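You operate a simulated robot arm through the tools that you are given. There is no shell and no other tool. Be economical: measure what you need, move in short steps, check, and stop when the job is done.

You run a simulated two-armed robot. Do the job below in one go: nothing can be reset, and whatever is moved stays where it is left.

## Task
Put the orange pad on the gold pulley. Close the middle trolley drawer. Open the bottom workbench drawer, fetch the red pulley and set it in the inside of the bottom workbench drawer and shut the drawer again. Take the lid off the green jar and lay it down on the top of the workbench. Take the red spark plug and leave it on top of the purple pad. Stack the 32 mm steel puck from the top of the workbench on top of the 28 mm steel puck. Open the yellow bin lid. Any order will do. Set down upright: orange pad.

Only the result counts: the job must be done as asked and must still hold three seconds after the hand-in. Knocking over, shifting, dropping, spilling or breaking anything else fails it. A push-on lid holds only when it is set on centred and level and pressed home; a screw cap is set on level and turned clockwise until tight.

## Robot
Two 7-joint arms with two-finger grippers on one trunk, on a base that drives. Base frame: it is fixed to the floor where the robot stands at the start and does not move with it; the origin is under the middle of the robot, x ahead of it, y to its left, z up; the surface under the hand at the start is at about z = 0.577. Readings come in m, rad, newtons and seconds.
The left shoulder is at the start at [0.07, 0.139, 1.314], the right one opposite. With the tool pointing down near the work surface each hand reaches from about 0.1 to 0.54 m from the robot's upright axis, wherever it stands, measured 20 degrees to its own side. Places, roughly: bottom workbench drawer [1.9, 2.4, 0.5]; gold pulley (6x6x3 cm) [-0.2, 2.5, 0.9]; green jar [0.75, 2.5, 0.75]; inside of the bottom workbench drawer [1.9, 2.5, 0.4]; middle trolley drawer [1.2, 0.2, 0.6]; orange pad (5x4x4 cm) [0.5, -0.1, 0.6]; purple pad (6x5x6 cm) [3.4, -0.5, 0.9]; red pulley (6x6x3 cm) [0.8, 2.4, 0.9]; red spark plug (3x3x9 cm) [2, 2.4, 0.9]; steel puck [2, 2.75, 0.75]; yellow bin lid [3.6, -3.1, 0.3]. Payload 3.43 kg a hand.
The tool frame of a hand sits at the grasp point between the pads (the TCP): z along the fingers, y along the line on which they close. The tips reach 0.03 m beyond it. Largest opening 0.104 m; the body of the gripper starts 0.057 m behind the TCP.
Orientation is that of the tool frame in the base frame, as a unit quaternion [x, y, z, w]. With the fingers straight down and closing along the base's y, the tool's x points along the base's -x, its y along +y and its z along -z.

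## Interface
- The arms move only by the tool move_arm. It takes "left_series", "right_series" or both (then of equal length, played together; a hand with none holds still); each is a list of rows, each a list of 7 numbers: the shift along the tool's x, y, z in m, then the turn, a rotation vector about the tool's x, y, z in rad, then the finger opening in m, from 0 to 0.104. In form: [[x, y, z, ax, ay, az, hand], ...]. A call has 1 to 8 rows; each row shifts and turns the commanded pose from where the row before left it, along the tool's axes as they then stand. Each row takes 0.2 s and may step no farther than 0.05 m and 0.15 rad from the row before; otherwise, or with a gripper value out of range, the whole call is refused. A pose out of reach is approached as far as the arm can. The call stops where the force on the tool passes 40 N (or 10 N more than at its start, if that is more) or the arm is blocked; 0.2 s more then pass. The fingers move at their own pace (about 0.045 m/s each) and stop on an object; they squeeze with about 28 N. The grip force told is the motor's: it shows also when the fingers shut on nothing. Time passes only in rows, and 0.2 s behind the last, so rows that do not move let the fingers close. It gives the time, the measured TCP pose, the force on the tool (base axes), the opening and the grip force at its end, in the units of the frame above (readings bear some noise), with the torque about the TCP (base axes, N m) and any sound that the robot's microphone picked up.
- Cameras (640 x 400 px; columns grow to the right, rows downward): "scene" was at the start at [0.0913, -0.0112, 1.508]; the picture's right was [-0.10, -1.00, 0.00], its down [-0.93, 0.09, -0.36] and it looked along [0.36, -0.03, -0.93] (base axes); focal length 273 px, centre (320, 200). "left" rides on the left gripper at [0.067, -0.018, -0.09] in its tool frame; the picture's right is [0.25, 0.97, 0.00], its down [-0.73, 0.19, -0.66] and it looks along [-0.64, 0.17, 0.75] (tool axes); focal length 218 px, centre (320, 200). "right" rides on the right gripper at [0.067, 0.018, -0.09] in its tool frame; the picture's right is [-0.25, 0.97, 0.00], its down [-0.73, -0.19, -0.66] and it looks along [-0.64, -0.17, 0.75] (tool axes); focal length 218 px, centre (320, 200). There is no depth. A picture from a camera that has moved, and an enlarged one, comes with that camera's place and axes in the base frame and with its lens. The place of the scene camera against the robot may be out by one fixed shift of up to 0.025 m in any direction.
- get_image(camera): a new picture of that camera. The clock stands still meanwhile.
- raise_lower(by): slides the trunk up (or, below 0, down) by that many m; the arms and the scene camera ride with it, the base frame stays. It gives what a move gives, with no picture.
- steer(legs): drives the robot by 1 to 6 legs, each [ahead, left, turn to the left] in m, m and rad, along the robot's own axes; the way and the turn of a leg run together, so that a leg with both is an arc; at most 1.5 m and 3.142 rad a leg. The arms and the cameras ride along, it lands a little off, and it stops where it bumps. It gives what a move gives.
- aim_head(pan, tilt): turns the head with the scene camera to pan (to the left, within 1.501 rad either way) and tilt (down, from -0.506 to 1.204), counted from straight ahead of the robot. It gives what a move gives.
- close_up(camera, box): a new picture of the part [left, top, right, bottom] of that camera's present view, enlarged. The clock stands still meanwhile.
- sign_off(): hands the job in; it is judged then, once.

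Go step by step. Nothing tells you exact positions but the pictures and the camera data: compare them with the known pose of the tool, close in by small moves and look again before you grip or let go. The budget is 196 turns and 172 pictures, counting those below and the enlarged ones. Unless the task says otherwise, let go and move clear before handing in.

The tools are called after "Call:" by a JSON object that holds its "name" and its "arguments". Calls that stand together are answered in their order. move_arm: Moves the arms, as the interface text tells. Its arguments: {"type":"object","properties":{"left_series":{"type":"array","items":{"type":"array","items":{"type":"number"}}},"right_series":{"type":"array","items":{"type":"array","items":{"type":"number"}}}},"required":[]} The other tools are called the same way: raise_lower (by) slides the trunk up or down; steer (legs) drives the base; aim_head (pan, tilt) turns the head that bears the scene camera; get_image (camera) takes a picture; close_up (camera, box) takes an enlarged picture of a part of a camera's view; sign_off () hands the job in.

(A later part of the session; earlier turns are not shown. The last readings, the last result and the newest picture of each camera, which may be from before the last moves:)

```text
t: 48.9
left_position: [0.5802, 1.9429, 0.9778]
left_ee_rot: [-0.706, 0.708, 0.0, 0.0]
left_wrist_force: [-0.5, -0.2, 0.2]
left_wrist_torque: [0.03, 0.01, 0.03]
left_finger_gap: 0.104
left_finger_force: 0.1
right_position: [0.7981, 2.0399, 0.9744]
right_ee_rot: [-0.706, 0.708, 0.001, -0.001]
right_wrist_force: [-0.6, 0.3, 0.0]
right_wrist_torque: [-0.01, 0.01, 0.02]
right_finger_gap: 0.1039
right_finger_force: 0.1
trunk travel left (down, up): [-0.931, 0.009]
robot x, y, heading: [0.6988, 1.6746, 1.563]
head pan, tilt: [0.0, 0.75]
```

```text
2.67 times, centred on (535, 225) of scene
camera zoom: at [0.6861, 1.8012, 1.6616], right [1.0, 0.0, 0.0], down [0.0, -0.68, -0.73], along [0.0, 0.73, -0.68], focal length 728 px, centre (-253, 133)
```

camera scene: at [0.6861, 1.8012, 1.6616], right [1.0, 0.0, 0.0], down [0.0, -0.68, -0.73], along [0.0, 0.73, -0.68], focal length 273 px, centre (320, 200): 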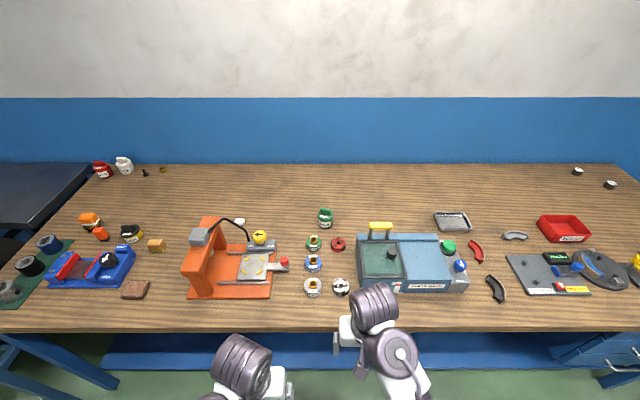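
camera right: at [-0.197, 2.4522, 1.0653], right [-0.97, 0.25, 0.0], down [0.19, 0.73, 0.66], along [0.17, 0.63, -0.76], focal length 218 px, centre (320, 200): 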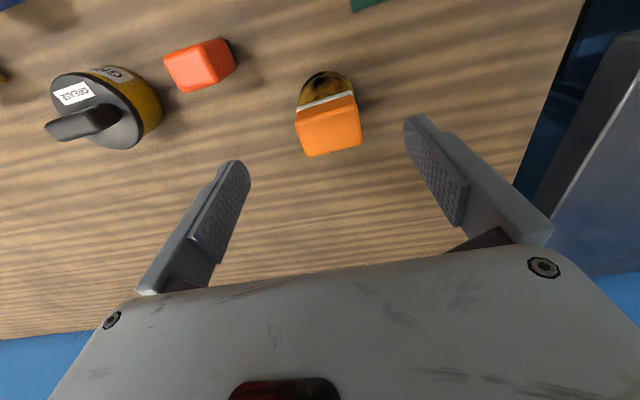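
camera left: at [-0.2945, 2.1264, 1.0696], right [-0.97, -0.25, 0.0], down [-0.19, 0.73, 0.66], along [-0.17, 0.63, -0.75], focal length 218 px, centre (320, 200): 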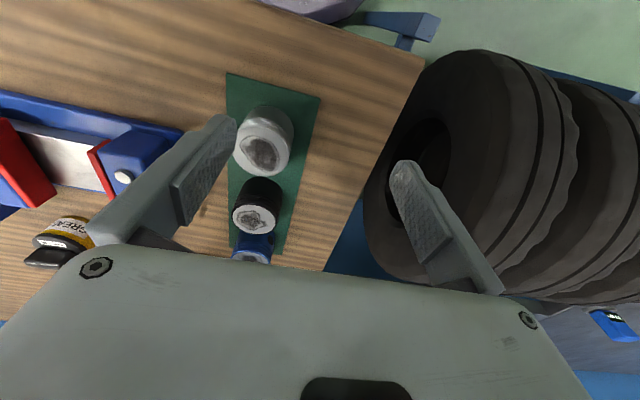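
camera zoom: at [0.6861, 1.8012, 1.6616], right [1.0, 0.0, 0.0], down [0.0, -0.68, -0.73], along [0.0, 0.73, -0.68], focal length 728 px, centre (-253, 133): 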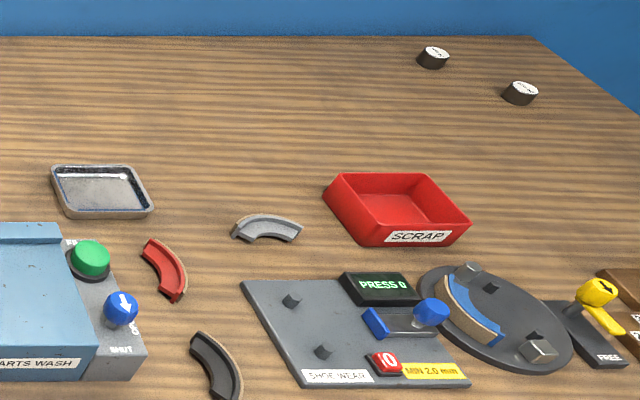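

The pucks are two dark discs at the far right rear corner; jar ≈(0.71,2.56), red pulley ≈(0.75,2.43). I tuck the left hand back and drive in beside the press.

Call:
{"name": "move_arm", "arguments": {"left_series": [[0.045, 0, 0, 0, 0, 0, 0.104], [0.045, 0, 0, 0, 0, 0, 0.104], [0.02, 0, 0, 0, 0, 0, 0.104]]}}

Call:
{"name": "steer", "arguments": {"legs": [[0, 0.11, 0.006], [0.35, 0, 0]]}}

Call:
{"name": "get_image", "arguments": {"camera": "scene"}}

Call:
{"name": "get_image", "arguments": {"camera": "right"}}

```text
t: 49.7
left_position: [0.5808, 1.8329, 0.9773]
left_ee_rot: [-0.707, 0.707, 0.0, 0.0]
left_wrist_force: [-0.3, 0.0, -0.2]
left_wrist_torque: [-0.01, 0.02, 0.01]
left_finger_gap: 0.104
left_finger_force: 0.2
right_position: [0.7965, 2.0378, 0.9746]
right_ee_rot: [-0.706, 0.708, -0.001, 0.0]
right_wrist_force: [-0.3, -0.5, 0.7]
right_wrist_torque: [0.0, 0.03, -0.01]
right_finger_gap: 0.1038
right_finger_force: 0.0
trunk travel left (down, up): [-0.931, 0.009]
robot x, y, heading: [0.7043, 1.6741, 1.571]
head pan, tilt: [0.0, 0.75]
```

```text
t: 52.5
left_position: [0.4682, 2.1027, 0.9776]
left_ee_rot: [0.707, -0.707, 0.001, 0.002]
left_wrist_force: [-0.9, 0.1, 0.4]
left_wrist_torque: [-0.02, 0.01, 0.02]
left_finger_gap: 0.1039
left_finger_force: 0.1
right_position: [0.6828, 2.3066, 0.9724]
right_ee_rot: [0.707, -0.707, 0.002, 0.002]
right_wrist_force: [1.1, -0.3, -0.7]
right_wrist_torque: [-0.02, 0.02, -0.01]
right_finger_gap: 0.1038
right_finger_force: 0.0
trunk travel left (down, up): [-0.931, 0.009]
robot x, y, heading: [0.5879, 1.9376, 1.563]
head pan, tilt: [0.0, 0.75]
stopped in leg 2: the robot was blocked; the commanded pose is now the measured one
```

```text
141 pictures are left
camera scene: at [0.5727, 2.0729, 1.6608], right [1.0, 0.0, 0.0], down [0.0, -0.69, -0.73], along [0.0, 0.73, -0.69], focal length 273 px, centre (320, 200)
```

scene: 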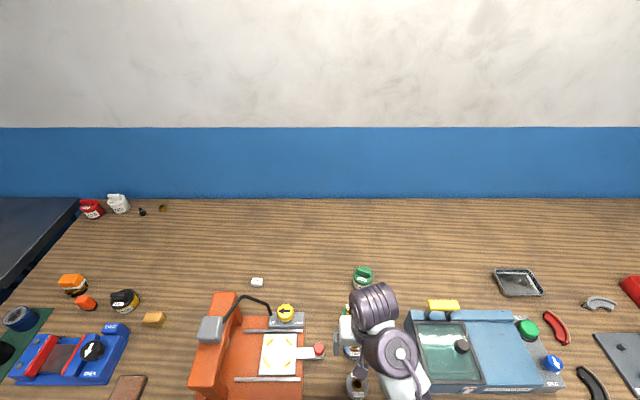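

```text
140 pictures are left
camera right: at [0.6667, 2.24, 1.0632], right [-0.97, 0.25, 0.0], down [0.19, 0.73, 0.65], along [0.17, 0.63, -0.76], focal length 218 px, centre (320, 200)
```

right: 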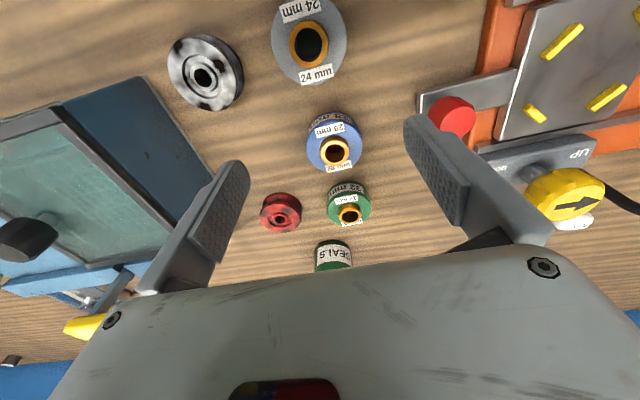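

Base is blocked by the shelf at y≈1.94. I move the right hand above the jar to see its lid.

Call:
{"name": "move_arm", "arguments": {"right_series": [[-0.045, -0.015, 0, 0, 0, 0, 0.08], [-0.045, -0.012, 0, 0, 0, 0, 0.08], [-0.045, 0, 0, 0, 0, 0, 0.08], [-0.045, 0, 0, 0, 0, 0, 0.08], [-0.045, 0, 0, 0, 0, 0, 0.08], [0, 0, 0, 0, 0, 0, 0.08]]}}

Call:
{"name": "get_image", "arguments": {"camera": "right"}}

```text
t: 53.9
left_position: [0.4674, 2.0963, 0.9776]
left_ee_rot: [-0.707, 0.707, 0.001, 0.001]
left_wrist_force: [0.0, -0.9, 0.3]
left_wrist_torque: [0.02, 0.01, -0.03]
left_finger_gap: 0.1041
left_finger_force: 0.0
right_position: [0.7104, 2.5269, 0.9768]
right_ee_rot: [0.708, -0.707, -0.002, 0.0]
right_wrist_force: [-0.6, -0.2, 0.5]
right_wrist_torque: [0.05, 0.02, 0.02]
right_finger_gap: 0.0798
right_finger_force: 0.2
trunk travel left (down, up): [-0.931, 0.009]
robot x, y, heading: [0.586, 1.9359, 1.57]
head pan, tilt: [0.0, 0.75]
```

```text
139 pictures are left
camera right: at [0.6943, 2.4599, 1.0665], right [-0.97, 0.25, 0.0], down [0.19, 0.73, 0.66], along [0.17, 0.64, -0.75], focal length 218 px, centre (320, 200)
```

right: 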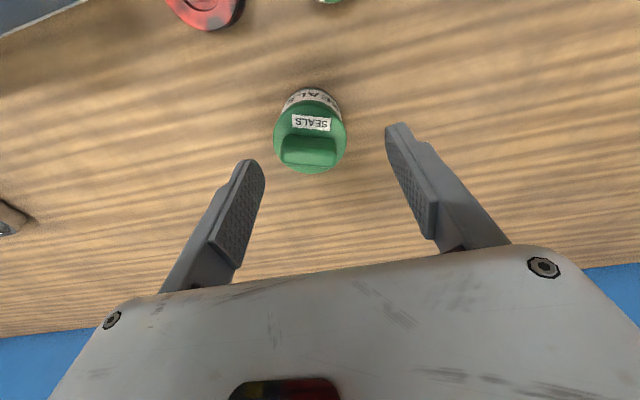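

Call:
{"name": "close_up", "arguments": {"camera": "right", "box": [260, 75, 360, 185]}}

Call:
{"name": "close_up", "arguments": {"camera": "scene", "box": [320, 240, 400, 300]}}

```text
3.64 times, centred on (310, 130) of right
camera zoom: at [0.6943, 2.4599, 1.0665], right [-0.97, 0.25, 0.0], down [0.19, 0.73, 0.66], along [0.17, 0.64, -0.75], focal length 794 px, centre (356, 454)
```

zoom: 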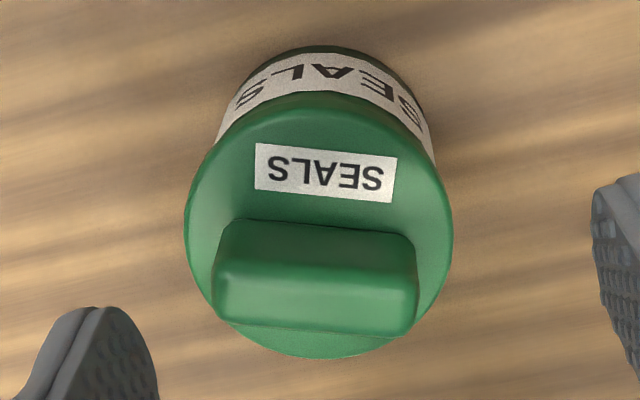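

```text
6.67 times, centred on (360, 270) of scene
camera zoom: at [0.5721, 2.0617, 1.6619], right [1.0, 0.0, 0.0], down [0.0, -0.68, -0.73], along [0.0, 0.73, -0.68], focal length 1821 px, centre (53, -267)
```

zoom: 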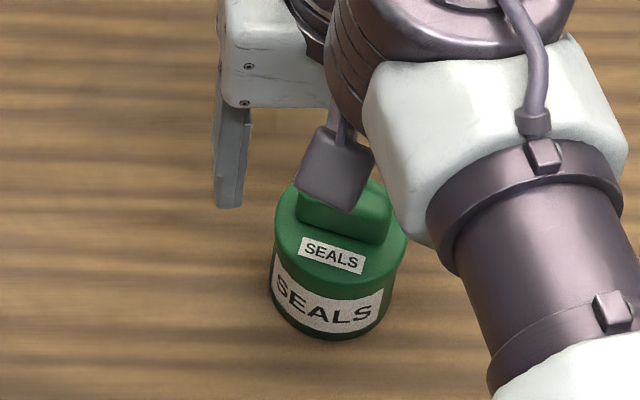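

Lid disc ≈(0.7245, 2.539) at z≈0.89, its bar turned about -22° from x. I turn the hand to match and centre above it.

Call:
{"name": "move_arm", "arguments": {"right_series": [[-0.012, -0.014, 0, 0, 0, 0, 0.08], [0, 0, 0, 0, 0, 0.14, 0.08], [0, 0, 0, 0, 0, 0.14, 0.08], [0, 0, 0, 0, 0, 0.1, 0.08], [0, 0, 0.02, 0, 0, 0, 0.08], [0, 0, 0, 0, 0, 0, 0.08]]}}

Call:
{"name": "get_image", "arguments": {"camera": "right"}}

```text
t: 55.3
left_position: [0.466, 2.0963, 0.977]
left_ee_rot: [0.707, -0.707, -0.001, 0.0]
left_wrist_force: [0.7, 0.5, -0.2]
left_wrist_torque: [0.03, -0.01, 0.03]
left_finger_gap: 0.1038
left_finger_force: 0.0
right_position: [0.7243, 2.5378, 0.9556]
right_ee_rot: [-0.56, 0.828, 0.0, 0.0]
right_wrist_force: [0.9, 0.3, -0.6]
right_wrist_torque: [0.0, 0.0, 0.01]
right_finger_gap: 0.08
right_finger_force: 0.0
trunk travel left (down, up): [-0.931, 0.009]
robot x, y, heading: [0.5855, 1.9342, 1.57]
head pan, tilt: [0.0, 0.75]
```

```text
136 pictures are left
camera right: at [0.6842, 2.4818, 1.0452], right [-0.8, 0.59, 0.0], down [0.45, 0.61, 0.66], along [0.39, 0.53, -0.75], focal length 218 px, centre (320, 200)
```

right: 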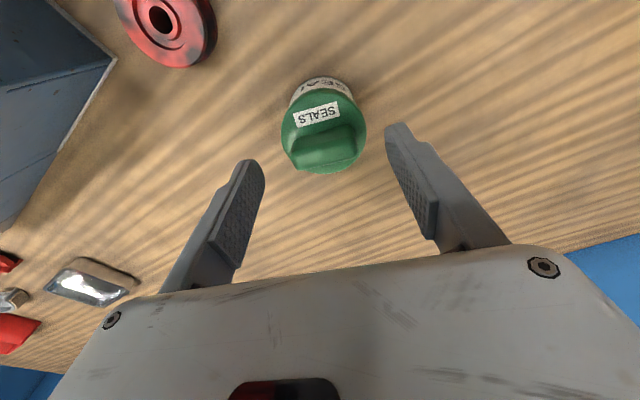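

Well centred. Lowering and gripping the bar.

Call:
{"name": "move_arm", "arguments": {"right_series": [[0, 0, 0.015, 0, 0, 0, 0.08], [0, 0, 0.015, 0, 0, 0, 0.08], [0, 0, 0, 0, 0, 0, 0.08]]}}

Call:
{"name": "get_image", "arguments": {"camera": "right"}}

```text
t: 56.1
left_position: [0.4664, 2.098, 0.9785]
left_ee_rot: [0.707, -0.707, 0.0, -0.001]
left_wrist_force: [-0.3, 1.0, 0.5]
left_wrist_torque: [-0.02, -0.04, 0.02]
left_finger_gap: 0.1039
left_finger_force: 0.1
right_position: [0.7236, 2.5373, 0.9267]
right_ee_rot: [-0.56, 0.829, -0.001, 0.0]
right_wrist_force: [0.1, 0.1, 0.1]
right_wrist_torque: [-0.01, -0.03, 0.0]
right_finger_gap: 0.08
right_finger_force: 0.0
trunk travel left (down, up): [-0.931, 0.009]
robot x, y, heading: [0.5845, 1.9384, 1.568]
head pan, tilt: [0.0, 0.75]
```

```text
135 pictures are left
camera right: at [0.6833, 2.4819, 1.0153], right [-0.8, 0.59, 0.0], down [0.45, 0.61, 0.66], along [0.39, 0.53, -0.75], focal length 218 px, centre (320, 200)
```

right: 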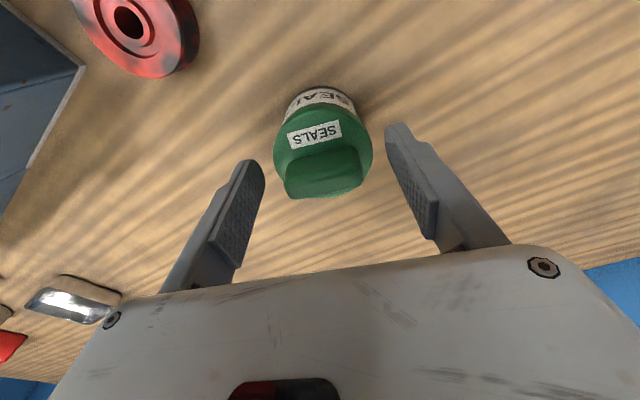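

Call:
{"name": "move_arm", "arguments": {"right_series": [[0, 0, 0.005, 0, 0, 0, 0.08], [0, 0, 0, 0, 0, 0, 0.03], [0, 0, 0, 0, 0, 0, 0.03], [0, 0, 0, 0, 0, 0, 0.03], [0, 0, 0, 0, 0, 0, 0.03]]}}

Call:
{"name": "get_image", "arguments": {"camera": "right"}}

```text
t: 57.3
left_position: [0.4675, 2.0952, 0.9775]
left_ee_rot: [0.707, -0.707, 0.0, 0.0]
left_wrist_force: [-0.4, 0.1, 0.4]
left_wrist_torque: [-0.03, 0.02, -0.04]
left_finger_gap: 0.1041
left_finger_force: 0.0
right_position: [0.7233, 2.5383, 0.9196]
right_ee_rot: [-0.56, 0.828, 0.0, 0.0]
right_wrist_force: [-0.3, 0.0, 0.2]
right_wrist_torque: [-0.01, 0.07, 0.0]
right_finger_gap: 0.0606
right_finger_force: 28.0
trunk travel left (down, up): [-0.931, 0.009]
robot x, y, heading: [0.5879, 1.9349, 1.572]
head pan, tilt: [0.0, 0.75]
heard: snap
```

```text
134 pictures are left
camera right: at [0.6828, 2.4825, 1.0105], right [-0.8, 0.59, 0.0], down [0.45, 0.61, 0.66], along [0.39, 0.53, -0.75], focal length 218 px, centre (320, 200)
```

right: 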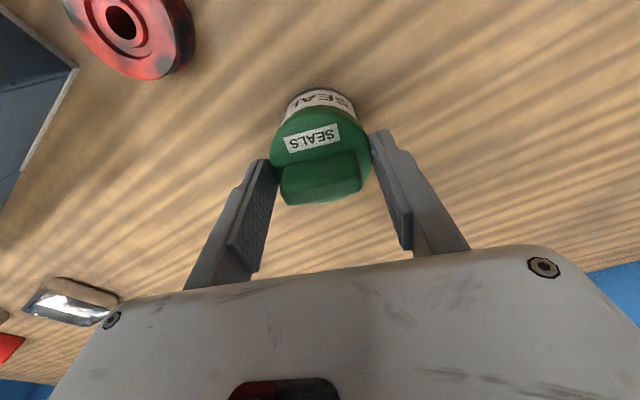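

I've gripped the lid by its rim (6 cm), with a snap heard — likely the lid letting go. Lifting slowly to check that the jar stays.

Call:
{"name": "move_arm", "arguments": {"right_series": [[0, 0, -0.01, 0, 0, 0, 0.03], [0, 0, -0.015, 0, 0, 0, 0.03], [0, 0, -0.015, 0, 0, 0, 0.03]]}}

Call:
{"name": "get_image", "arguments": {"camera": "right"}}

Call:
{"name": "close_up", "arguments": {"camera": "scene", "box": [320, 240, 400, 300]}}

```text
t: 58.1
left_position: [0.4657, 2.0959, 0.978]
left_ee_rot: [0.707, -0.707, -0.001, -0.001]
left_wrist_force: [-0.1, 0.6, -0.3]
left_wrist_torque: [-0.03, -0.01, 0.01]
left_finger_gap: 0.104
left_finger_force: 0.1
right_position: [0.7235, 2.5368, 0.9595]
right_ee_rot: [-0.561, 0.828, 0.0, 0.0]
right_wrist_force: [0.3, -0.1, -0.7]
right_wrist_torque: [0.03, 0.0, -0.02]
right_finger_gap: 0.0606
right_finger_force: 28.0
trunk travel left (down, up): [-0.931, 0.009]
robot x, y, heading: [0.5869, 1.9363, 1.568]
head pan, tilt: [0.0, 0.75]
```

```text
133 pictures are left
camera right: at [0.683, 2.4813, 1.0507], right [-0.8, 0.59, 0.0], down [0.45, 0.61, 0.66], along [0.39, 0.53, -0.75], focal length 218 px, centre (320, 200)
```

right: 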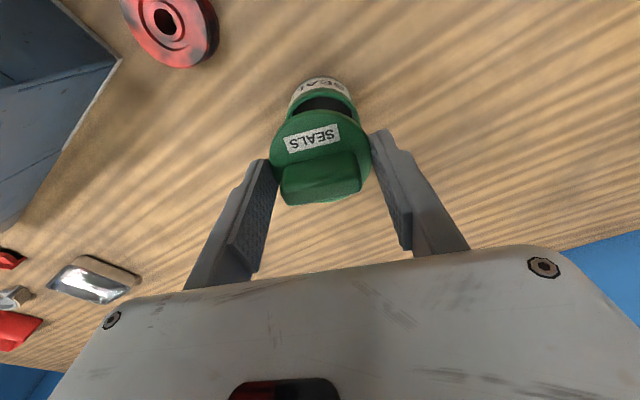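

```text
6.67 times, centred on (360, 270) of scene
camera zoom: at [0.572, 2.0638, 1.6617], right [1.0, 0.0, 0.0], down [0.0, -0.68, -0.73], along [0.0, 0.73, -0.68], focal length 1821 px, centre (53, -267)
```

zoom: 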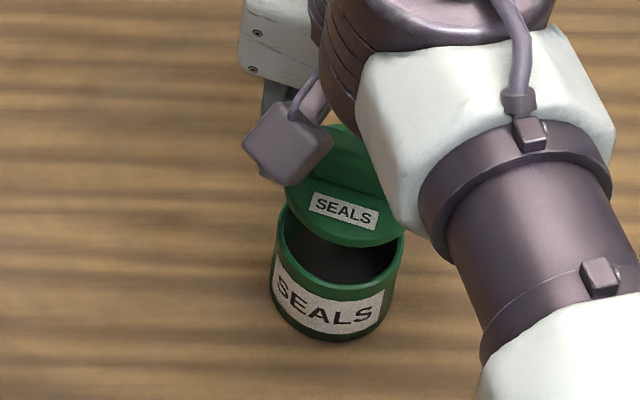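

Lid is off and the jar stayed. I carry the lid left to a clear spot at about (0.61, 2.50).

Call:
{"name": "move_arm", "arguments": {"right_series": [[0, 0, -0.015, 0, 0, 0, 0.03], [0.0254, 0.0303, 0, 0, 0, 0, 0.03], [0.0254, 0.0303, 0, 0, 0, 0, 0.03], [0.0254, 0.0303, 0, 0, 0, 0, 0.03], [0, 0, 0.03, 0, 0, 0, 0.03], [0, 0, 0.03, 0, 0, 0, 0.03], [0, 0, 0, 0, 0, 0, 0.03]]}}

Call:
{"name": "get_image", "arguments": {"camera": "right"}}

```text
t: 59.7
left_position: [0.4659, 2.0964, 0.9776]
left_ee_rot: [-0.707, 0.707, 0.0, 0.0]
left_wrist_force: [0.1, 0.3, 0.3]
left_wrist_torque: [-0.01, 0.0, 0.01]
left_finger_gap: 0.1041
left_finger_force: 0.1
right_position: [0.6107, 2.4998, 0.9151]
right_ee_rot: [-0.561, 0.828, -0.001, 0.0]
right_wrist_force: [0.1, 0.1, -1.1]
right_wrist_torque: [-0.01, 0.01, -0.01]
right_finger_gap: 0.0606
right_finger_force: 28.3
trunk travel left (down, up): [-0.931, 0.009]
robot x, y, heading: [0.5851, 1.9385, 1.571]
head pan, tilt: [0.0, 0.75]
```

```text
131 pictures are left
camera right: at [0.5711, 2.4448, 1.0048], right [-0.8, 0.59, 0.0], down [0.45, 0.61, 0.66], along [0.39, 0.53, -0.75], focal length 218 px, centre (320, 200)
```

right: 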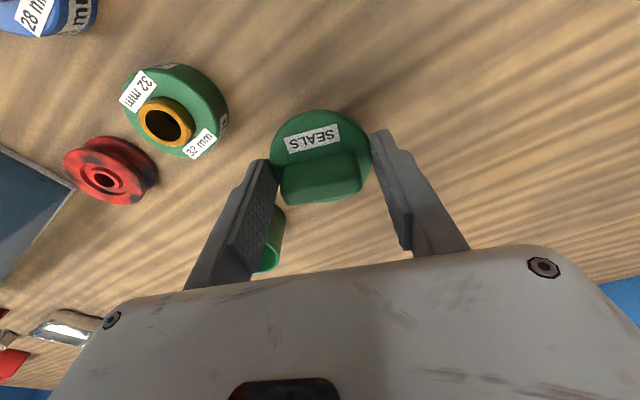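

Spot is clear. Lowering gently until contact.

Call:
{"name": "move_arm", "arguments": {"right_series": [[0, 0, 0.015, 0, 0, 0, 0.03], [0, 0, 0.01, 0, 0, 0, 0.03], [0, 0, 0.005, 0, 0, 0, 0.03], [0, 0, 0.005, 0, 0, 0, 0.03]]}}

Call:
{"name": "get_image", "arguments": {"camera": "right"}}

```text
t: 60.7
left_position: [0.4666, 2.0964, 0.9779]
left_ee_rot: [-0.707, 0.707, 0.001, 0.001]
left_wrist_force: [0.2, -0.6, 0.4]
left_wrist_torque: [-0.02, 0.01, 0.0]
left_finger_gap: 0.1041
left_finger_force: 0.0
right_position: [0.6112, 2.5015, 0.8807]
right_ee_rot: [-0.56, 0.828, 0.0, 0.0]
right_wrist_force: [-0.6, 0.4, -0.1]
right_wrist_torque: [0.0, 0.0, -0.02]
right_finger_gap: 0.0608
right_finger_force: 28.4
trunk travel left (down, up): [-0.931, 0.009]
robot x, y, heading: [0.5857, 1.9389, 1.568]
head pan, tilt: [0.0, 0.75]
```

```text
130 pictures are left
camera right: at [0.5709, 2.4455, 0.9701], right [-0.8, 0.59, 0.0], down [0.45, 0.61, 0.66], along [0.39, 0.53, -0.75], focal length 218 px, centre (320, 200)
```

right: 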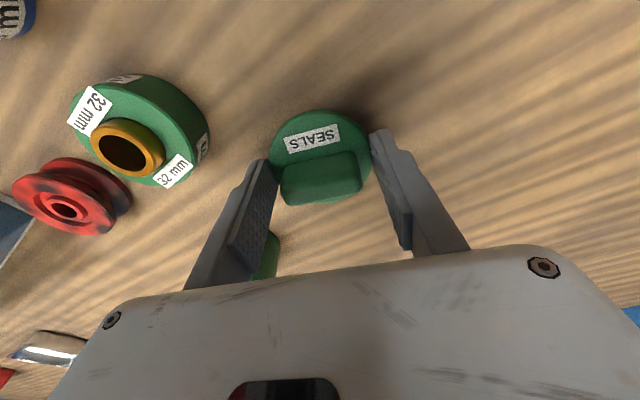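

Call:
{"name": "move_arm", "arguments": {"right_series": [[0, 0, 0.005, 0, 0, 0, 0.03], [0, 0, 0.005, 0, 0, 0, 0.03], [0, 0, 0.004, 0, 0, 0, 0.03], [0, 0, 0, 0, 0, 0, 0.03]]}}

```text
t: 61.7
left_position: [0.4683, 2.0924, 0.9793]
left_ee_rot: [-0.707, 0.707, 0.001, 0.002]
left_wrist_force: [0.2, 0.5, 0.7]
left_wrist_torque: [0.02, -0.01, 0.0]
left_finger_gap: 0.104
left_finger_force: 0.0
right_position: [0.6119, 2.5001, 0.8716]
right_ee_rot: [-0.56, 0.828, 0.005, 0.003]
right_wrist_force: [4.5, 0.7, 37.9]
right_wrist_torque: [-0.78, -1.2, -0.04]
right_finger_gap: 0.0604
right_finger_force: 27.8
trunk travel left (down, up): [-0.931, 0.009]
robot x, y, heading: [0.5861, 1.9404, 1.565]
head pan, tilt: [0.0, 0.75]
```

Call:
{"name": "move_arm", "arguments": {"right_series": [[0, 0, -0.005, 0, 0, 0, 0.03], [0, 0, 0, 0, 0, 0, 0.066], [0, 0, 0, 0, 0, 0, 0.075], [0, 0, 0, 0, 0, 0, 0.08], [0, 0, -0.02, 0, 0, 0, 0.08], [0, 0, -0.04, 0, 0, 0, 0.08], [0, 0, -0.04, 0, 0, 0, 0.08]]}}

Call:
{"name": "get_image", "arguments": {"camera": "right"}}

```text
t: 63.3
left_position: [0.4665, 2.0955, 0.9783]
left_ee_rot: [0.708, -0.707, -0.001, -0.001]
left_wrist_force: [-0.3, 0.4, 0.4]
left_wrist_torque: [0.01, 0.02, 0.04]
left_finger_gap: 0.1041
left_finger_force: 0.1
right_position: [0.6123, 2.4991, 0.9707]
right_ee_rot: [-0.56, 0.828, 0.0, -0.001]
right_wrist_force: [0.0, 0.1, -0.4]
right_wrist_torque: [-0.01, 0.0, -0.03]
right_finger_gap: 0.0802
right_finger_force: 0.0
trunk travel left (down, up): [-0.931, 0.009]
robot x, y, heading: [0.5848, 1.9365, 1.567]
head pan, tilt: [0.0, 0.75]
```

```text
129 pictures are left
camera right: at [0.5724, 2.4442, 1.0603], right [-0.8, 0.59, 0.0], down [0.45, 0.61, 0.66], along [0.39, 0.53, -0.75], focal length 218 px, centre (320, 200)
```

right: 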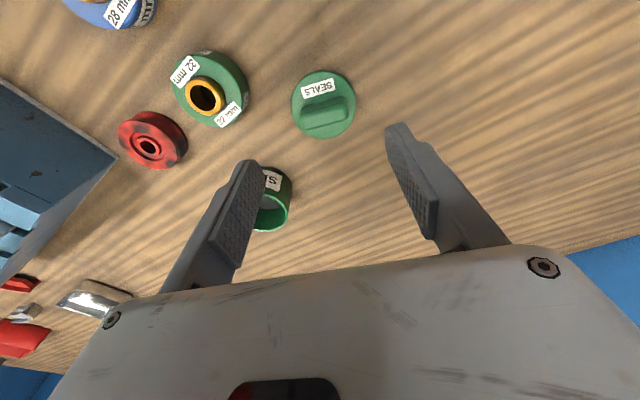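

Lid lies flat. Next the red pulley at ≈(0.760, 2.425): moving above it and turning the hand to clear its neighbours.

Call:
{"name": "move_arm", "arguments": {"right_series": [[0.0034, -0.0412, 0, 0, 0, 0, 0.085], [0.0034, -0.0412, 0, 0, 0, 0, 0.085], [0.0034, -0.0412, 0, 0, 0, 0, 0.085], [0.0034, -0.0412, 0, 0, 0, 0, 0.085], [0, 0, 0, 0, 0, 0.14, 0.085], [0, 0, 0, 0, 0, 0.14, 0.085], [0, 0, 0, 0, 0, 0.13, 0.085], [0, 0, 0.03, 0, 0, 0, 0.085]]}}

Call:
{"name": "get_image", "arguments": {"camera": "right"}}

```text
t: 65.1
left_position: [0.4655, 2.0958, 0.9784]
left_ee_rot: [-0.707, 0.707, 0.001, 0.001]
left_wrist_force: [0.0, -0.3, -0.2]
left_wrist_torque: [-0.02, 0.01, -0.03]
left_finger_gap: 0.1042
left_finger_force: 0.0
right_position: [0.7584, 2.4274, 0.9416]
right_ee_rot: [-0.38, 0.925, 0.0, 0.0]
right_wrist_force: [-0.4, 0.0, -0.3]
right_wrist_torque: [-0.02, -0.02, 0.01]
right_finger_gap: 0.085
right_finger_force: 0.1
trunk travel left (down, up): [-0.931, 0.009]
robot x, y, heading: [0.5884, 1.9368, 1.566]
head pan, tilt: [0.0, 0.75]
```

```text
128 pictures are left
camera right: at [0.6995, 2.3935, 1.0305], right [-0.5, 0.87, 0.0], down [0.65, 0.38, 0.66], along [0.57, 0.33, -0.75], focal length 218 px, centre (320, 200)
```

right: 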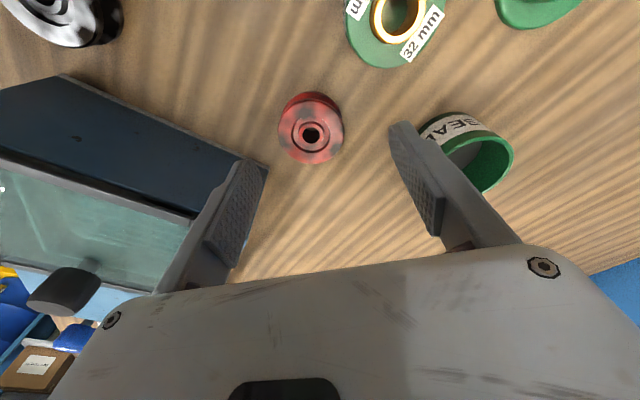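

Pulley ≈(0.768, 2.425). Aligning, descending and gripping.

Call:
{"name": "move_arm", "arguments": {"right_series": [[-0.0053, -0.0088, 0.01, 0, 0, 0, 0.075], [0, 0, 0.03, 0, 0, 0, 0.075], [0, 0, 0.02, 0, 0, 0, 0.075], [0, 0, 0.011, 0, 0, 0, 0.075], [0, 0, 0, 0, 0, 0, 0.03], [0, 0, 0, 0, 0, 0, 0.03], [0, 0, 0, 0, 0, 0, 0.03]]}}

Call:
{"name": "get_image", "arguments": {"camera": "right"}}

```text
t: 66.7
left_position: [0.4672, 2.0952, 0.9784]
left_ee_rot: [0.707, -0.707, 0.0, -0.001]
left_wrist_force: [-0.4, 0.0, -0.4]
left_wrist_torque: [-0.03, -0.01, -0.01]
left_finger_gap: 0.104
left_finger_force: 0.0
right_position: [0.7699, 2.4251, 0.8693]
right_ee_rot: [-0.38, 0.925, 0.0, -0.001]
right_wrist_force: [1.5, 0.1, 5.0]
right_wrist_torque: [-0.19, -0.12, 0.1]
right_finger_gap: 0.0532
right_finger_force: 28.2
trunk travel left (down, up): [-0.931, 0.009]
robot x, y, heading: [0.5864, 1.9374, 1.568]
head pan, tilt: [0.0, 0.75]
```

```text
127 pictures are left
camera right: at [0.7098, 2.39, 0.9602], right [-0.5, 0.87, 0.0], down [0.65, 0.38, 0.66], along [0.57, 0.33, -0.75], focal length 218 px, centre (320, 200)
```

right: 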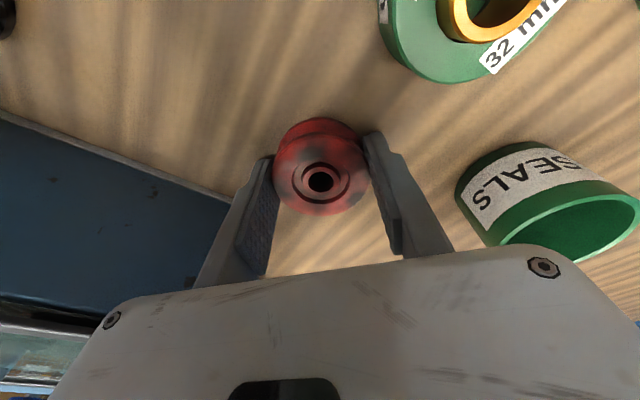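

Red pulley held. Lifting, retracting and driving back then right toward the drawer end.

Call:
{"name": "move_arm", "arguments": {"right_series": [[0, 0, -0.03, 0, 0, 0, 0.03], [0, 0, -0.045, 0, 0, 0, 0.03], [0, 0, -0.027, 0, 0, 0, 0.03], [0.04, 0, 0, 0, 0, 0, 0.03], [0, 0, 0, 0, 0, -0.14, 0.03], [0, 0, 0, 0, 0, -0.14, 0.03], [0, 0, 0, 0, 0, -0.14, 0.03]]}}

Call:
{"name": "steer", "arguments": {"legs": [[-0.35, 0, 0], [0, -1.1, 0]]}}

Call:
{"name": "aim_head", "arguments": {"pan": 0, "tilt": 0.7}}

Call:
{"name": "get_image", "arguments": {"camera": "scene"}}

Call:
{"name": "get_image", "arguments": {"camera": "right"}}

```text
t: 68.3
left_position: [0.4662, 2.0967, 0.9789]
left_ee_rot: [0.707, -0.707, 0.0, -0.001]
left_wrist_force: [-0.5, 0.2, 0.2]
left_wrist_torque: [0.0, 0.03, -0.01]
left_finger_gap: 0.104
left_finger_force: 0.1
right_position: [0.7406, 2.3953, 0.9725]
right_ee_rot: [-0.565, 0.825, 0.0, 0.001]
right_wrist_force: [-0.5, -0.7, 0.1]
right_wrist_torque: [0.02, 0.03, 0.0]
right_finger_gap: 0.053
right_finger_force: 27.6
trunk travel left (down, up): [-0.931, 0.009]
robot x, y, heading: [0.5877, 1.9372, 1.572]
head pan, tilt: [0.0, 0.75]
```

```text
t: 75.8
left_position: [1.559, 1.7578, 0.9788]
left_ee_rot: [0.713, -0.701, 0.0, 0.0]
left_wrist_force: [0.2, 0.0, 1.3]
left_wrist_torque: [0.0, -0.02, 0.01]
left_finger_gap: 0.1042
left_finger_force: 0.1
right_position: [1.8284, 2.0637, 0.9712]
right_ee_rot: [-0.571, 0.821, 0.0, 0.001]
right_wrist_force: [0.3, 0.6, 0.1]
right_wrist_torque: [-0.02, -0.01, -0.05]
right_finger_gap: 0.0526
right_finger_force: 28.5
trunk travel left (down, up): [-0.931, 0.009]
robot x, y, heading: [1.6828, 1.6004, 1.588]
head pan, tilt: [0.0, 0.75]
```

```text
t: 76.4
left_position: [1.5588, 1.7583, 0.9785]
left_ee_rot: [0.713, -0.701, -0.001, -0.001]
left_wrist_force: [0.6, 0.2, 0.0]
left_wrist_torque: [-0.02, 0.0, 0.02]
left_finger_gap: 0.1043
left_finger_force: 0.0
right_position: [1.8277, 2.0646, 0.972]
right_ee_rot: [-0.572, 0.82, 0.0, 0.0]
right_wrist_force: [0.4, -0.2, -1.2]
right_wrist_torque: [-0.01, 0.0, 0.04]
right_finger_gap: 0.0531
right_finger_force: 27.9
trunk travel left (down, up): [-0.931, 0.009]
robot x, y, heading: [1.6826, 1.6013, 1.584]
head pan, tilt: [0.0, 0.7]
```

```text
126 pictures are left
camera scene: at [1.6653, 1.7299, 1.6659], right [1.0, 0.02, 0.0], down [0.01, -0.64, -0.76], along [-0.01, 0.76, -0.64], focal length 273 px, centre (320, 200)
```

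scene: 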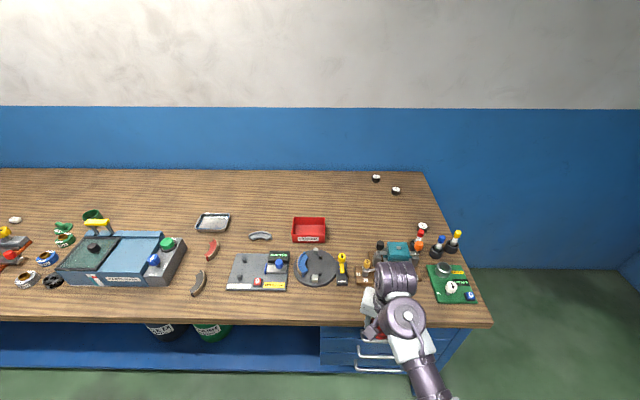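

```text
125 pictures are left
camera right: at [1.7896, 2.0067, 1.0616], right [-0.82, 0.57, 0.0], down [0.43, 0.62, 0.66], along [0.38, 0.54, -0.75], focal length 218 px, centre (320, 200)
```

right: 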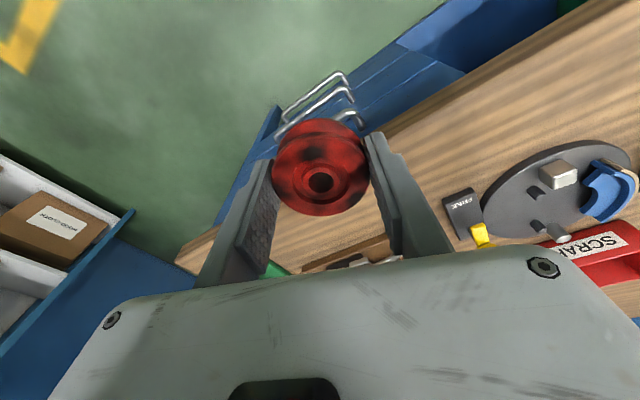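

Drawers are under the right end of the bench. Backing off and lowering the trunk for a straight view of the handles.

Call:
{"name": "steer", "arguments": {"legs": [[-0.35, -0.27, -0.014]]}}

Call:
{"name": "raise_lower", "arguments": {"by": -0.35}}

Call:
{"name": "get_image", "arguments": {"camera": "scene"}}

```text
t: 79.1
left_position: [1.8301, 1.4097, 0.977]
left_ee_rot: [0.709, -0.705, 0.0, -0.001]
left_wrist_force: [0.2, 0.2, -0.1]
left_wrist_torque: [0.01, -0.02, -0.01]
left_finger_gap: 0.1039
left_finger_force: 0.0
right_position: [2.1024, 1.7132, 0.9709]
right_ee_rot: [-0.567, 0.824, 0.0, 0.0]
right_wrist_force: [-0.8, -0.3, -1.3]
right_wrist_torque: [-0.01, -0.01, -0.03]
right_finger_gap: 0.0532
right_finger_force: 27.9
trunk travel left (down, up): [-0.931, 0.009]
robot x, y, heading: [1.9484, 1.2509, 1.577]
head pan, tilt: [0.0, 0.7]
```

```text
t: 82.5
left_position: [1.8314, 1.4086, 0.6277]
left_ee_rot: [0.709, -0.705, 0.0, -0.001]
left_wrist_force: [0.0, 0.4, 0.3]
left_wrist_torque: [0.03, 0.01, 0.03]
left_finger_gap: 0.1042
left_finger_force: 0.2
right_position: [2.1021, 1.7095, 0.6212]
right_ee_rot: [-0.567, 0.823, 0.0, -0.001]
right_wrist_force: [0.0, 0.1, -0.4]
right_wrist_torque: [-0.04, 0.01, -0.03]
right_finger_gap: 0.053
right_finger_force: 27.7
trunk travel left (down, up): [-0.581, 0.359]
robot x, y, heading: [1.9487, 1.2481, 1.583]
head pan, tilt: [0.0, 0.7]
```

```text
124 pictures are left
camera scene: at [1.9369, 1.3786, 1.316], right [1.0, 0.01, 0.0], down [0.0, -0.64, -0.76], along [0.0, 0.76, -0.64], focal length 273 px, centre (320, 200)
```

scene: 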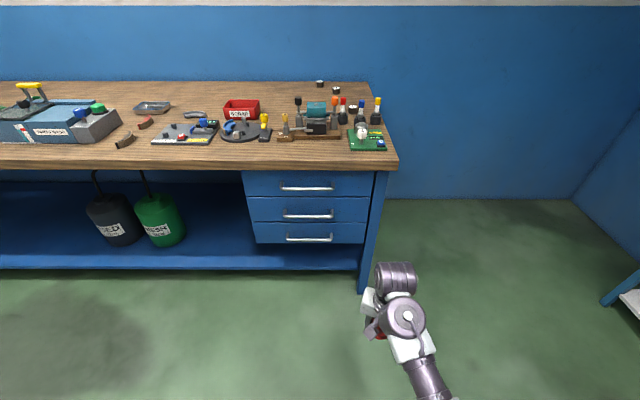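

Bottom drawer handle is at ≈(1.894, 2.09, 0.52). I pull the right hand back and start swinging the left hand to point forward.

Call:
{"name": "move_arm", "arguments": {"left_series": [[-0.05, 0, 0, 0, 0, 0, 0.104], [-0.05, 0, 0, 0, 0, 0, 0.104], [-0.04, 0, 0, 0, -0.14, 0, 0.104], [0, 0, 0, 0, -0.143, 0, 0.104], [0, 0, 0, 0, -0.143, 0, 0.104], [0, 0, 0, 0, -0.143, 0, 0.104], [0, 0, 0, 0, -0.143, 0, 0.104], [0, 0, 0, 0, -0.143, 0, 0.104]], "right_series": [[0.029, -0.011, 0, 0, 0, 0, 0.03], [0.029, -0.011, 0, 0, 0, 0, 0.03], [0.029, -0.011, 0, 0, 0, 0, 0.03], [0.029, -0.011, 0, 0, 0, 0, 0.03], [0.029, -0.011, 0, 0, 0, 0, 0.03], [0.029, -0.011, 0, 0, 0, 0, 0.03], [0.029, -0.011, 0, 0, 0, 0, 0.03], [0.02, -0.011, 0, 0, 0, 0, 0.03]]}}

Call:
{"name": "move_arm", "arguments": {"left_series": [[0, 0, 0, 0, -0.143, 0, 0.104], [0, 0, 0, 0, -0.143, 0, 0.104], [0, 0, 0, 0, -0.143, 0, 0.104], [0, 0, 0, 0, -0.143, 0, 0.104], [0, 0, 0, 0, -0.143, 0, 0.104], [0, 0, 0, 0, 0, 0.143, 0.104], [0, 0, 0, 0, 0, 0.143, 0.104], [0, 0, 0, 0, 0, 0.143, 0.104]]}}

Call:
{"name": "move_arm", "arguments": {"left_series": [[0, 0, 0, 0, 0, 0.143, 0.104], [0, 0, 0, 0, 0, 0.143, 0.104], [0, 0, 0, 0, 0, 0.143, 0.104], [0, 0, 0, 0, 0, 0.143, 0.104], [0, 0, 0, 0, 0, 0.143, 0.104], [0, 0, 0, 0, 0, 0.143, 0.104], [0, 0, 0, 0, 0, 0.143, 0.104], [0, 0, 0, 0, 0, 0.143, 0.104]]}}

Call:
{"name": "get_image", "arguments": {"camera": "scene"}}

Call:
{"name": "get_image", "arguments": {"camera": "left"}}

```text
t: 84.3
left_position: [1.829, 1.5485, 0.6279]
left_ee_rot: [0.645, -0.641, -0.295, -0.293]
left_wrist_force: [0.0, 0.1, -0.4]
left_wrist_torque: [-0.01, -0.02, -0.02]
left_finger_gap: 0.1039
left_finger_force: 0.0
right_position: [2.106, 1.4712, 0.6237]
right_ee_rot: [-0.568, 0.823, 0.0, 0.0]
right_wrist_force: [-1.1, -0.2, -0.7]
right_wrist_torque: [0.04, -0.02, 0.02]
right_finger_gap: 0.0532
right_finger_force: 28.0
trunk travel left (down, up): [-0.581, 0.359]
robot x, y, heading: [1.9519, 1.2511, 1.577]
head pan, tilt: [0.0, 0.7]
```

```text
t: 86.1
left_position: [1.8296, 1.5476, 0.6288]
left_ee_rot: [-0.488, 0.756, 0.368, 0.233]
left_wrist_force: [-0.6, -0.2, 0.5]
left_wrist_torque: [0.02, 0.01, 0.0]
left_finger_gap: 0.104
left_finger_force: 0.1
left hand out of reach, approached as far as the arm can: row 1, 2, 3, 4, 5
right_position: [2.1073, 1.4732, 0.6221]
right_ee_rot: [-0.568, 0.823, 0.001, 0.0]
right_wrist_force: [-0.2, -0.9, -0.2]
right_wrist_torque: [0.0, 0.01, -0.01]
right_finger_gap: 0.0528
right_finger_force: 28.3
trunk travel left (down, up): [-0.581, 0.359]
robot x, y, heading: [1.9509, 1.2462, 1.575]
head pan, tilt: [0.0, 0.7]
```

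```text
t: 87.9
left_position: [1.8307, 1.5488, 0.6286]
left_ee_rot: [-0.001, 0.899, 0.437, -0.003]
left_wrist_force: [-1.2, 0.9, -0.8]
left_wrist_torque: [-0.03, 0.0, 0.01]
left_finger_gap: 0.1037
left_finger_force: 0.1
right_position: [2.1061, 1.4706, 0.6227]
right_ee_rot: [-0.568, 0.823, 0.0, 0.0]
right_wrist_force: [0.0, -0.4, -0.4]
right_wrist_torque: [-0.02, 0.01, -0.01]
right_finger_gap: 0.0531
right_finger_force: 27.7
trunk travel left (down, up): [-0.581, 0.359]
robot x, y, heading: [1.9499, 1.2512, 1.579]
head pan, tilt: [0.0, 0.7]
```

```text
123 pictures are left
camera scene: at [1.9369, 1.3786, 1.3159], right [1.0, 0.01, 0.0], down [0.0, -0.64, -0.76], along [0.0, 0.76, -0.64], focal length 273 px, centre (320, 200)
```

scene: 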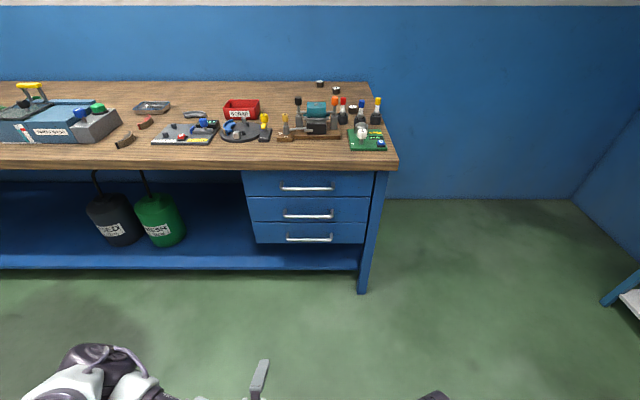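

```text
122 pictures are left
camera left: at [1.7627, 1.4667, 0.6711], right [-0.25, 0.6, 0.76], down [0.73, -0.39, 0.55], along [0.63, 0.7, -0.34], focal length 218 px, centre (320, 200)
```

left: 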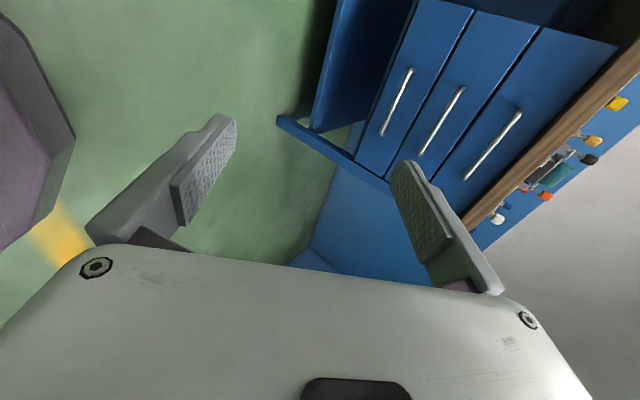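

The left hand points 38° below horizontal. Extending it forward and lower, then pitching it more level.

Call:
{"name": "move_arm", "arguments": {"left_series": [[0, 0.009, 0.044, 0, 0, 0, 0.08], [0, 0.009, 0.044, 0, 0, 0, 0.08], [0, 0.009, 0.044, 0, 0, 0, 0.08], [0, 0.009, 0.044, 0, 0, 0, 0.08], [0, 0.009, 0.044, 0, 0, 0, 0.08], [0, 0, 0, -0.14, 0, 0, 0.08], [0, 0, 0, -0.14, 0, 0, 0.08], [0, 0, 0, -0.14, 0, 0, 0.08]]}}

Call:
{"name": "move_arm", "arguments": {"left_series": [[0, 0, 0, -0.14, 0, 0, 0.08], [0, 0, 0, -0.1, 0, 0, 0.08], [0, 0, 0, 0, 0, 0, 0.08]]}}

Call:
{"name": "get_image", "arguments": {"camera": "left"}}

```text
t: 89.7
left_position: [1.8493, 1.7325, 0.6103]
left_ee_rot: [-0.002, 0.789, 0.614, -0.002]
left_wrist_force: [-0.4, 0.0, -0.6]
left_wrist_torque: [0.01, 0.01, -0.03]
left_finger_gap: 0.0803
left_finger_force: 0.0
left hand out of reach, approached as far as the arm can: row 4, 5, 6
right_position: [2.1066, 1.4723, 0.622]
right_ee_rot: [-0.567, 0.823, 0.0, 0.0]
right_wrist_force: [0.0, 0.3, -0.5]
right_wrist_torque: [-0.04, 0.0, 0.0]
right_finger_gap: 0.0529
right_finger_force: 28.2
trunk travel left (down, up): [-0.581, 0.359]
robot x, y, heading: [1.9526, 1.2474, 1.581]
head pan, tilt: [0.0, 0.7]
```

```text
t: 90.5
left_position: [1.8498, 1.7322, 0.6119]
left_ee_rot: [-0.001, 0.709, 0.705, -0.003]
left_wrist_force: [-0.5, -0.4, -0.4]
left_wrist_torque: [0.0, -0.01, 0.01]
left_finger_gap: 0.0801
left_finger_force: 0.1
right_position: [2.1047, 1.4709, 0.6223]
right_ee_rot: [-0.567, 0.823, 0.0, 0.0]
right_wrist_force: [-0.6, -0.4, -0.9]
right_wrist_torque: [0.01, 0.01, 0.02]
right_finger_gap: 0.0526
right_finger_force: 28.3
trunk travel left (down, up): [-0.581, 0.359]
robot x, y, heading: [1.9556, 1.2505, 1.58]
head pan, tilt: [0.0, 0.7]
```

```text
121 pictures are left
camera left: at [1.783, 1.642, 0.5941], right [-0.25, 0.0, 0.97], down [0.73, -0.65, 0.19], along [0.63, 0.76, 0.16], focal length 218 px, centre (320, 200)
```

left: 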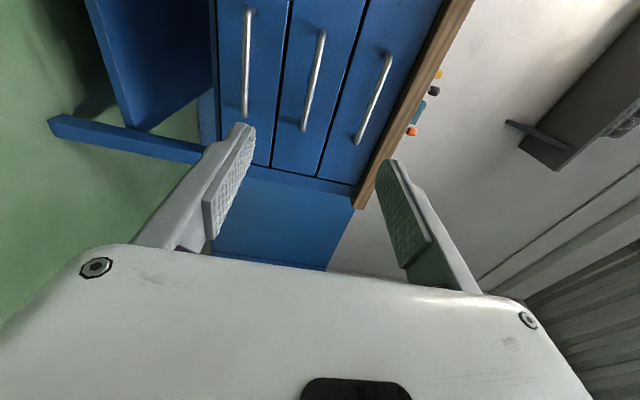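

Hand is level. Lowering the trunk and creeping toward the bottom handle.

Call:
{"name": "raise_lower", "arguments": {"by": -0.12}}

Call:
{"name": "steer", "arguments": {"legs": [[0.22, -0.04, -0.008]]}}

Call:
{"name": "get_image", "arguments": {"camera": "left"}}

Call:
{"name": "get_image", "arguments": {"camera": "scene"}}

```text
t: 92.0
left_position: [1.8496, 1.731, 0.4901]
left_ee_rot: [-0.001, 0.71, 0.704, -0.003]
left_wrist_force: [0.8, 0.3, 0.2]
left_wrist_torque: [0.04, -0.02, 0.0]
left_finger_gap: 0.08
left_finger_force: 0.1
right_position: [2.1053, 1.4715, 0.5025]
right_ee_rot: [-0.568, 0.823, 0.0, 0.0]
right_wrist_force: [-1.0, 0.1, -0.5]
right_wrist_torque: [0.01, 0.07, 0.03]
right_finger_gap: 0.0528
right_finger_force: 28.1
trunk travel left (down, up): [-0.461, 0.479]
robot x, y, heading: [1.9512, 1.248, 1.578]
head pan, tilt: [0.0, 0.7]
```

```text
t: 93.7
left_position: [1.8965, 1.9539, 0.4906]
left_ee_rot: [0.003, 0.71, 0.704, 0.001]
left_wrist_force: [0.0, 0.2, 0.3]
left_wrist_torque: [0.0, -0.02, 0.03]
left_finger_gap: 0.0801
left_finger_force: 0.1
right_position: [2.1485, 1.6901, 0.5023]
right_ee_rot: [-0.563, 0.826, 0.0, 0.0]
right_wrist_force: [-0.7, -0.6, -0.4]
right_wrist_torque: [-0.03, 0.01, 0.01]
right_finger_gap: 0.0529
right_finger_force: 27.9
trunk travel left (down, up): [-0.461, 0.479]
robot x, y, heading: [1.9952, 1.4716, 1.563]
head pan, tilt: [0.0, 0.7]
```

```text
120 pictures are left
camera left: at [1.8275, 1.8637, 0.4738], right [-0.25, 0.01, 0.97], down [0.73, -0.66, 0.19], along [0.64, 0.75, 0.16], focal length 218 px, centre (320, 200)
```

left: 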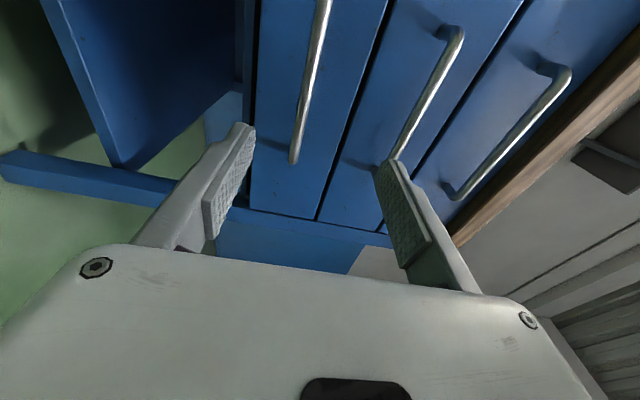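

```text
119 pictures are left
camera scene: at [1.9789, 1.5996, 1.1958], right [1.0, 0.0, 0.0], down [0.0, -0.64, -0.76], along [0.0, 0.76, -0.64], focal length 273 px, centre (320, 200)
```

scene: 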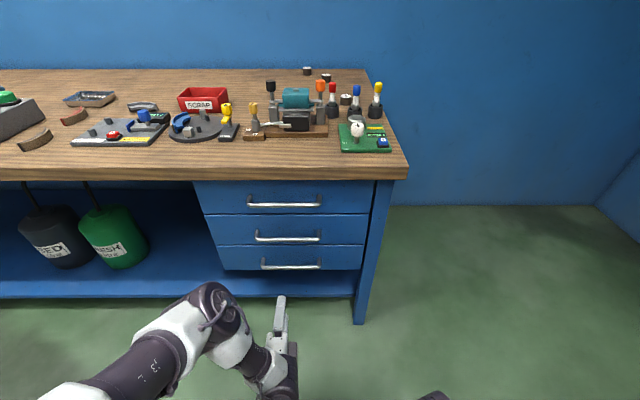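

Aligned in x; handle z≈0.478. Lowering 12 mm and moving closer.

Call:
{"name": "move_arm", "arguments": {"left_series": [[0, -0.012, 0, 0, 0, 0, 0.07], [0, 0, 0, 0, 0, 0, 0.07]]}}

Call:
{"name": "steer", "arguments": {"legs": [[0.09, 0, 0.007]]}}

Call:
{"name": "get_image", "arguments": {"camera": "left"}}

```text
t: 94.3
left_position: [1.8956, 1.9538, 0.4786]
left_ee_rot: [0.003, 0.709, 0.705, 0.0]
left_wrist_force: [-0.1, -0.7, -1.0]
left_wrist_torque: [0.03, 0.02, 0.03]
left_finger_gap: 0.07
left_finger_force: 0.1
right_position: [2.1481, 1.6894, 0.502]
right_ee_rot: [-0.563, 0.826, 0.0, 0.0]
right_wrist_force: [-0.2, -0.9, -0.4]
right_wrist_torque: [-0.03, 0.01, 0.0]
right_finger_gap: 0.0531
right_finger_force: 27.6
trunk travel left (down, up): [-0.461, 0.479]
robot x, y, heading: [1.9928, 1.4689, 1.568]
head pan, tilt: [0.0, 0.7]
```

```text
t: 95.4
left_position: [1.8925, 2.0441, 0.4784]
left_ee_rot: [0.0, 0.71, 0.704, -0.001]
left_wrist_force: [0.5, 0.8, 0.2]
left_wrist_torque: [0.0, 0.02, 0.0]
left_finger_gap: 0.0702
left_finger_force: 0.1
right_position: [2.147, 1.7812, 0.5021]
right_ee_rot: [-0.565, 0.825, 0.0, 0.0]
right_wrist_force: [-0.3, -0.6, -0.9]
right_wrist_torque: [0.01, -0.03, 0.02]
right_finger_gap: 0.053
right_finger_force: 28.1
trunk travel left (down, up): [-0.461, 0.479]
robot x, y, heading: [1.9924, 1.5586, 1.569]
head pan, tilt: [0.0, 0.7]
```

```text
118 pictures are left
camera left: at [1.8257, 1.9535, 0.4617], right [-0.25, 0.01, 0.97], down [0.73, -0.66, 0.2], along [0.64, 0.76, 0.16], focal length 218 px, centre (320, 200)
```

left: 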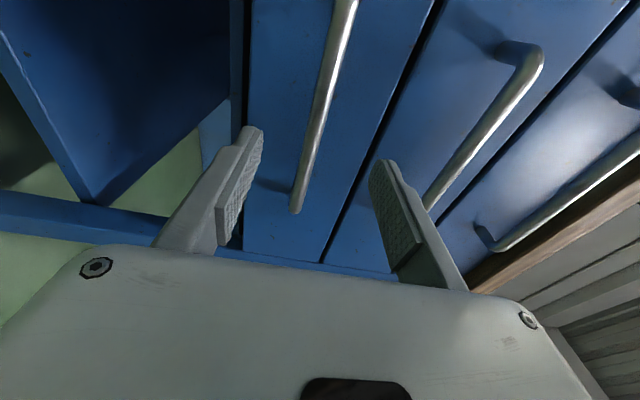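

The handle lies between the fingers. Moving 4.5 cm on and closing.

Call:
{"name": "steer", "arguments": {"legs": [[0.045, 0, 0]]}}

Call:
{"name": "move_arm", "arguments": {"left_series": [[0, -0.003, 0, 0, 0, 0, 0.05], [0, 0, 0, 0, 0, 0, 0.0], [0, 0, 0, 0, 0, 0, 0.0], [0, 0, 0, 0, 0, 0, 0.0], [0, 0, 0, 0, 0, 0, 0.0], [0, 0, 0, 0, 0, 0, 0.0]]}}

Call:
{"name": "get_image", "arguments": {"camera": "left"}}

```text
t: 96.3
left_position: [1.8921, 2.0889, 0.4773]
left_ee_rot: [0.0, 0.71, 0.705, 0.0]
left_wrist_force: [0.2, 0.8, -0.1]
left_wrist_torque: [0.05, 0.03, -0.02]
left_finger_gap: 0.0697
left_finger_force: 0.0
right_position: [2.1472, 1.8269, 0.5013]
right_ee_rot: [-0.566, 0.824, 0.0, 0.0]
right_wrist_force: [0.6, 0.8, -1.1]
right_wrist_torque: [-0.02, 0.03, 0.0]
right_finger_gap: 0.0525
right_finger_force: 28.1
trunk travel left (down, up): [-0.461, 0.479]
robot x, y, heading: [1.9958, 1.6074, 1.574]
head pan, tilt: [0.0, 0.7]
```

```text
t: 97.7
left_position: [1.8936, 2.087, 0.4751]
left_ee_rot: [0.001, 0.71, 0.704, 0.0]
left_wrist_force: [-0.6, 0.1, 0.1]
left_wrist_torque: [-0.01, 0.01, 0.03]
left_finger_gap: 0.0001
left_finger_force: 28.0
right_position: [2.1477, 1.8253, 0.5016]
right_ee_rot: [-0.566, 0.825, 0.0, 0.0]
right_wrist_force: [0.6, 0.4, -0.8]
right_wrist_torque: [0.02, -0.03, 0.04]
right_finger_gap: 0.053
right_finger_force: 28.4
trunk travel left (down, up): [-0.461, 0.479]
robot x, y, heading: [1.9905, 1.6075, 1.574]
head pan, tilt: [0.0, 0.7]
```

```text
117 pictures are left
camera left: at [1.8256, 1.998, 0.4589], right [-0.25, 0.01, 0.97], down [0.73, -0.66, 0.19], along [0.64, 0.76, 0.16], focal length 218 px, centre (320, 200)
```

left: 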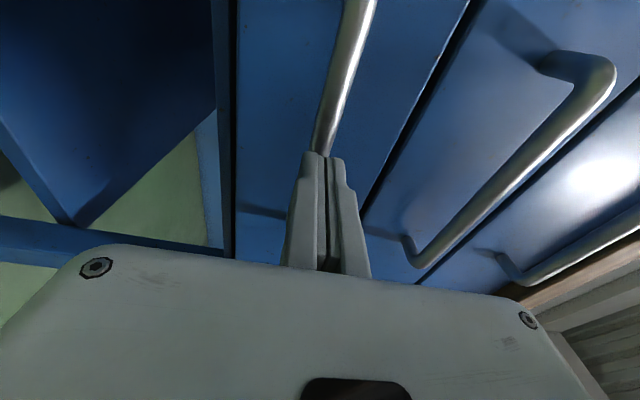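

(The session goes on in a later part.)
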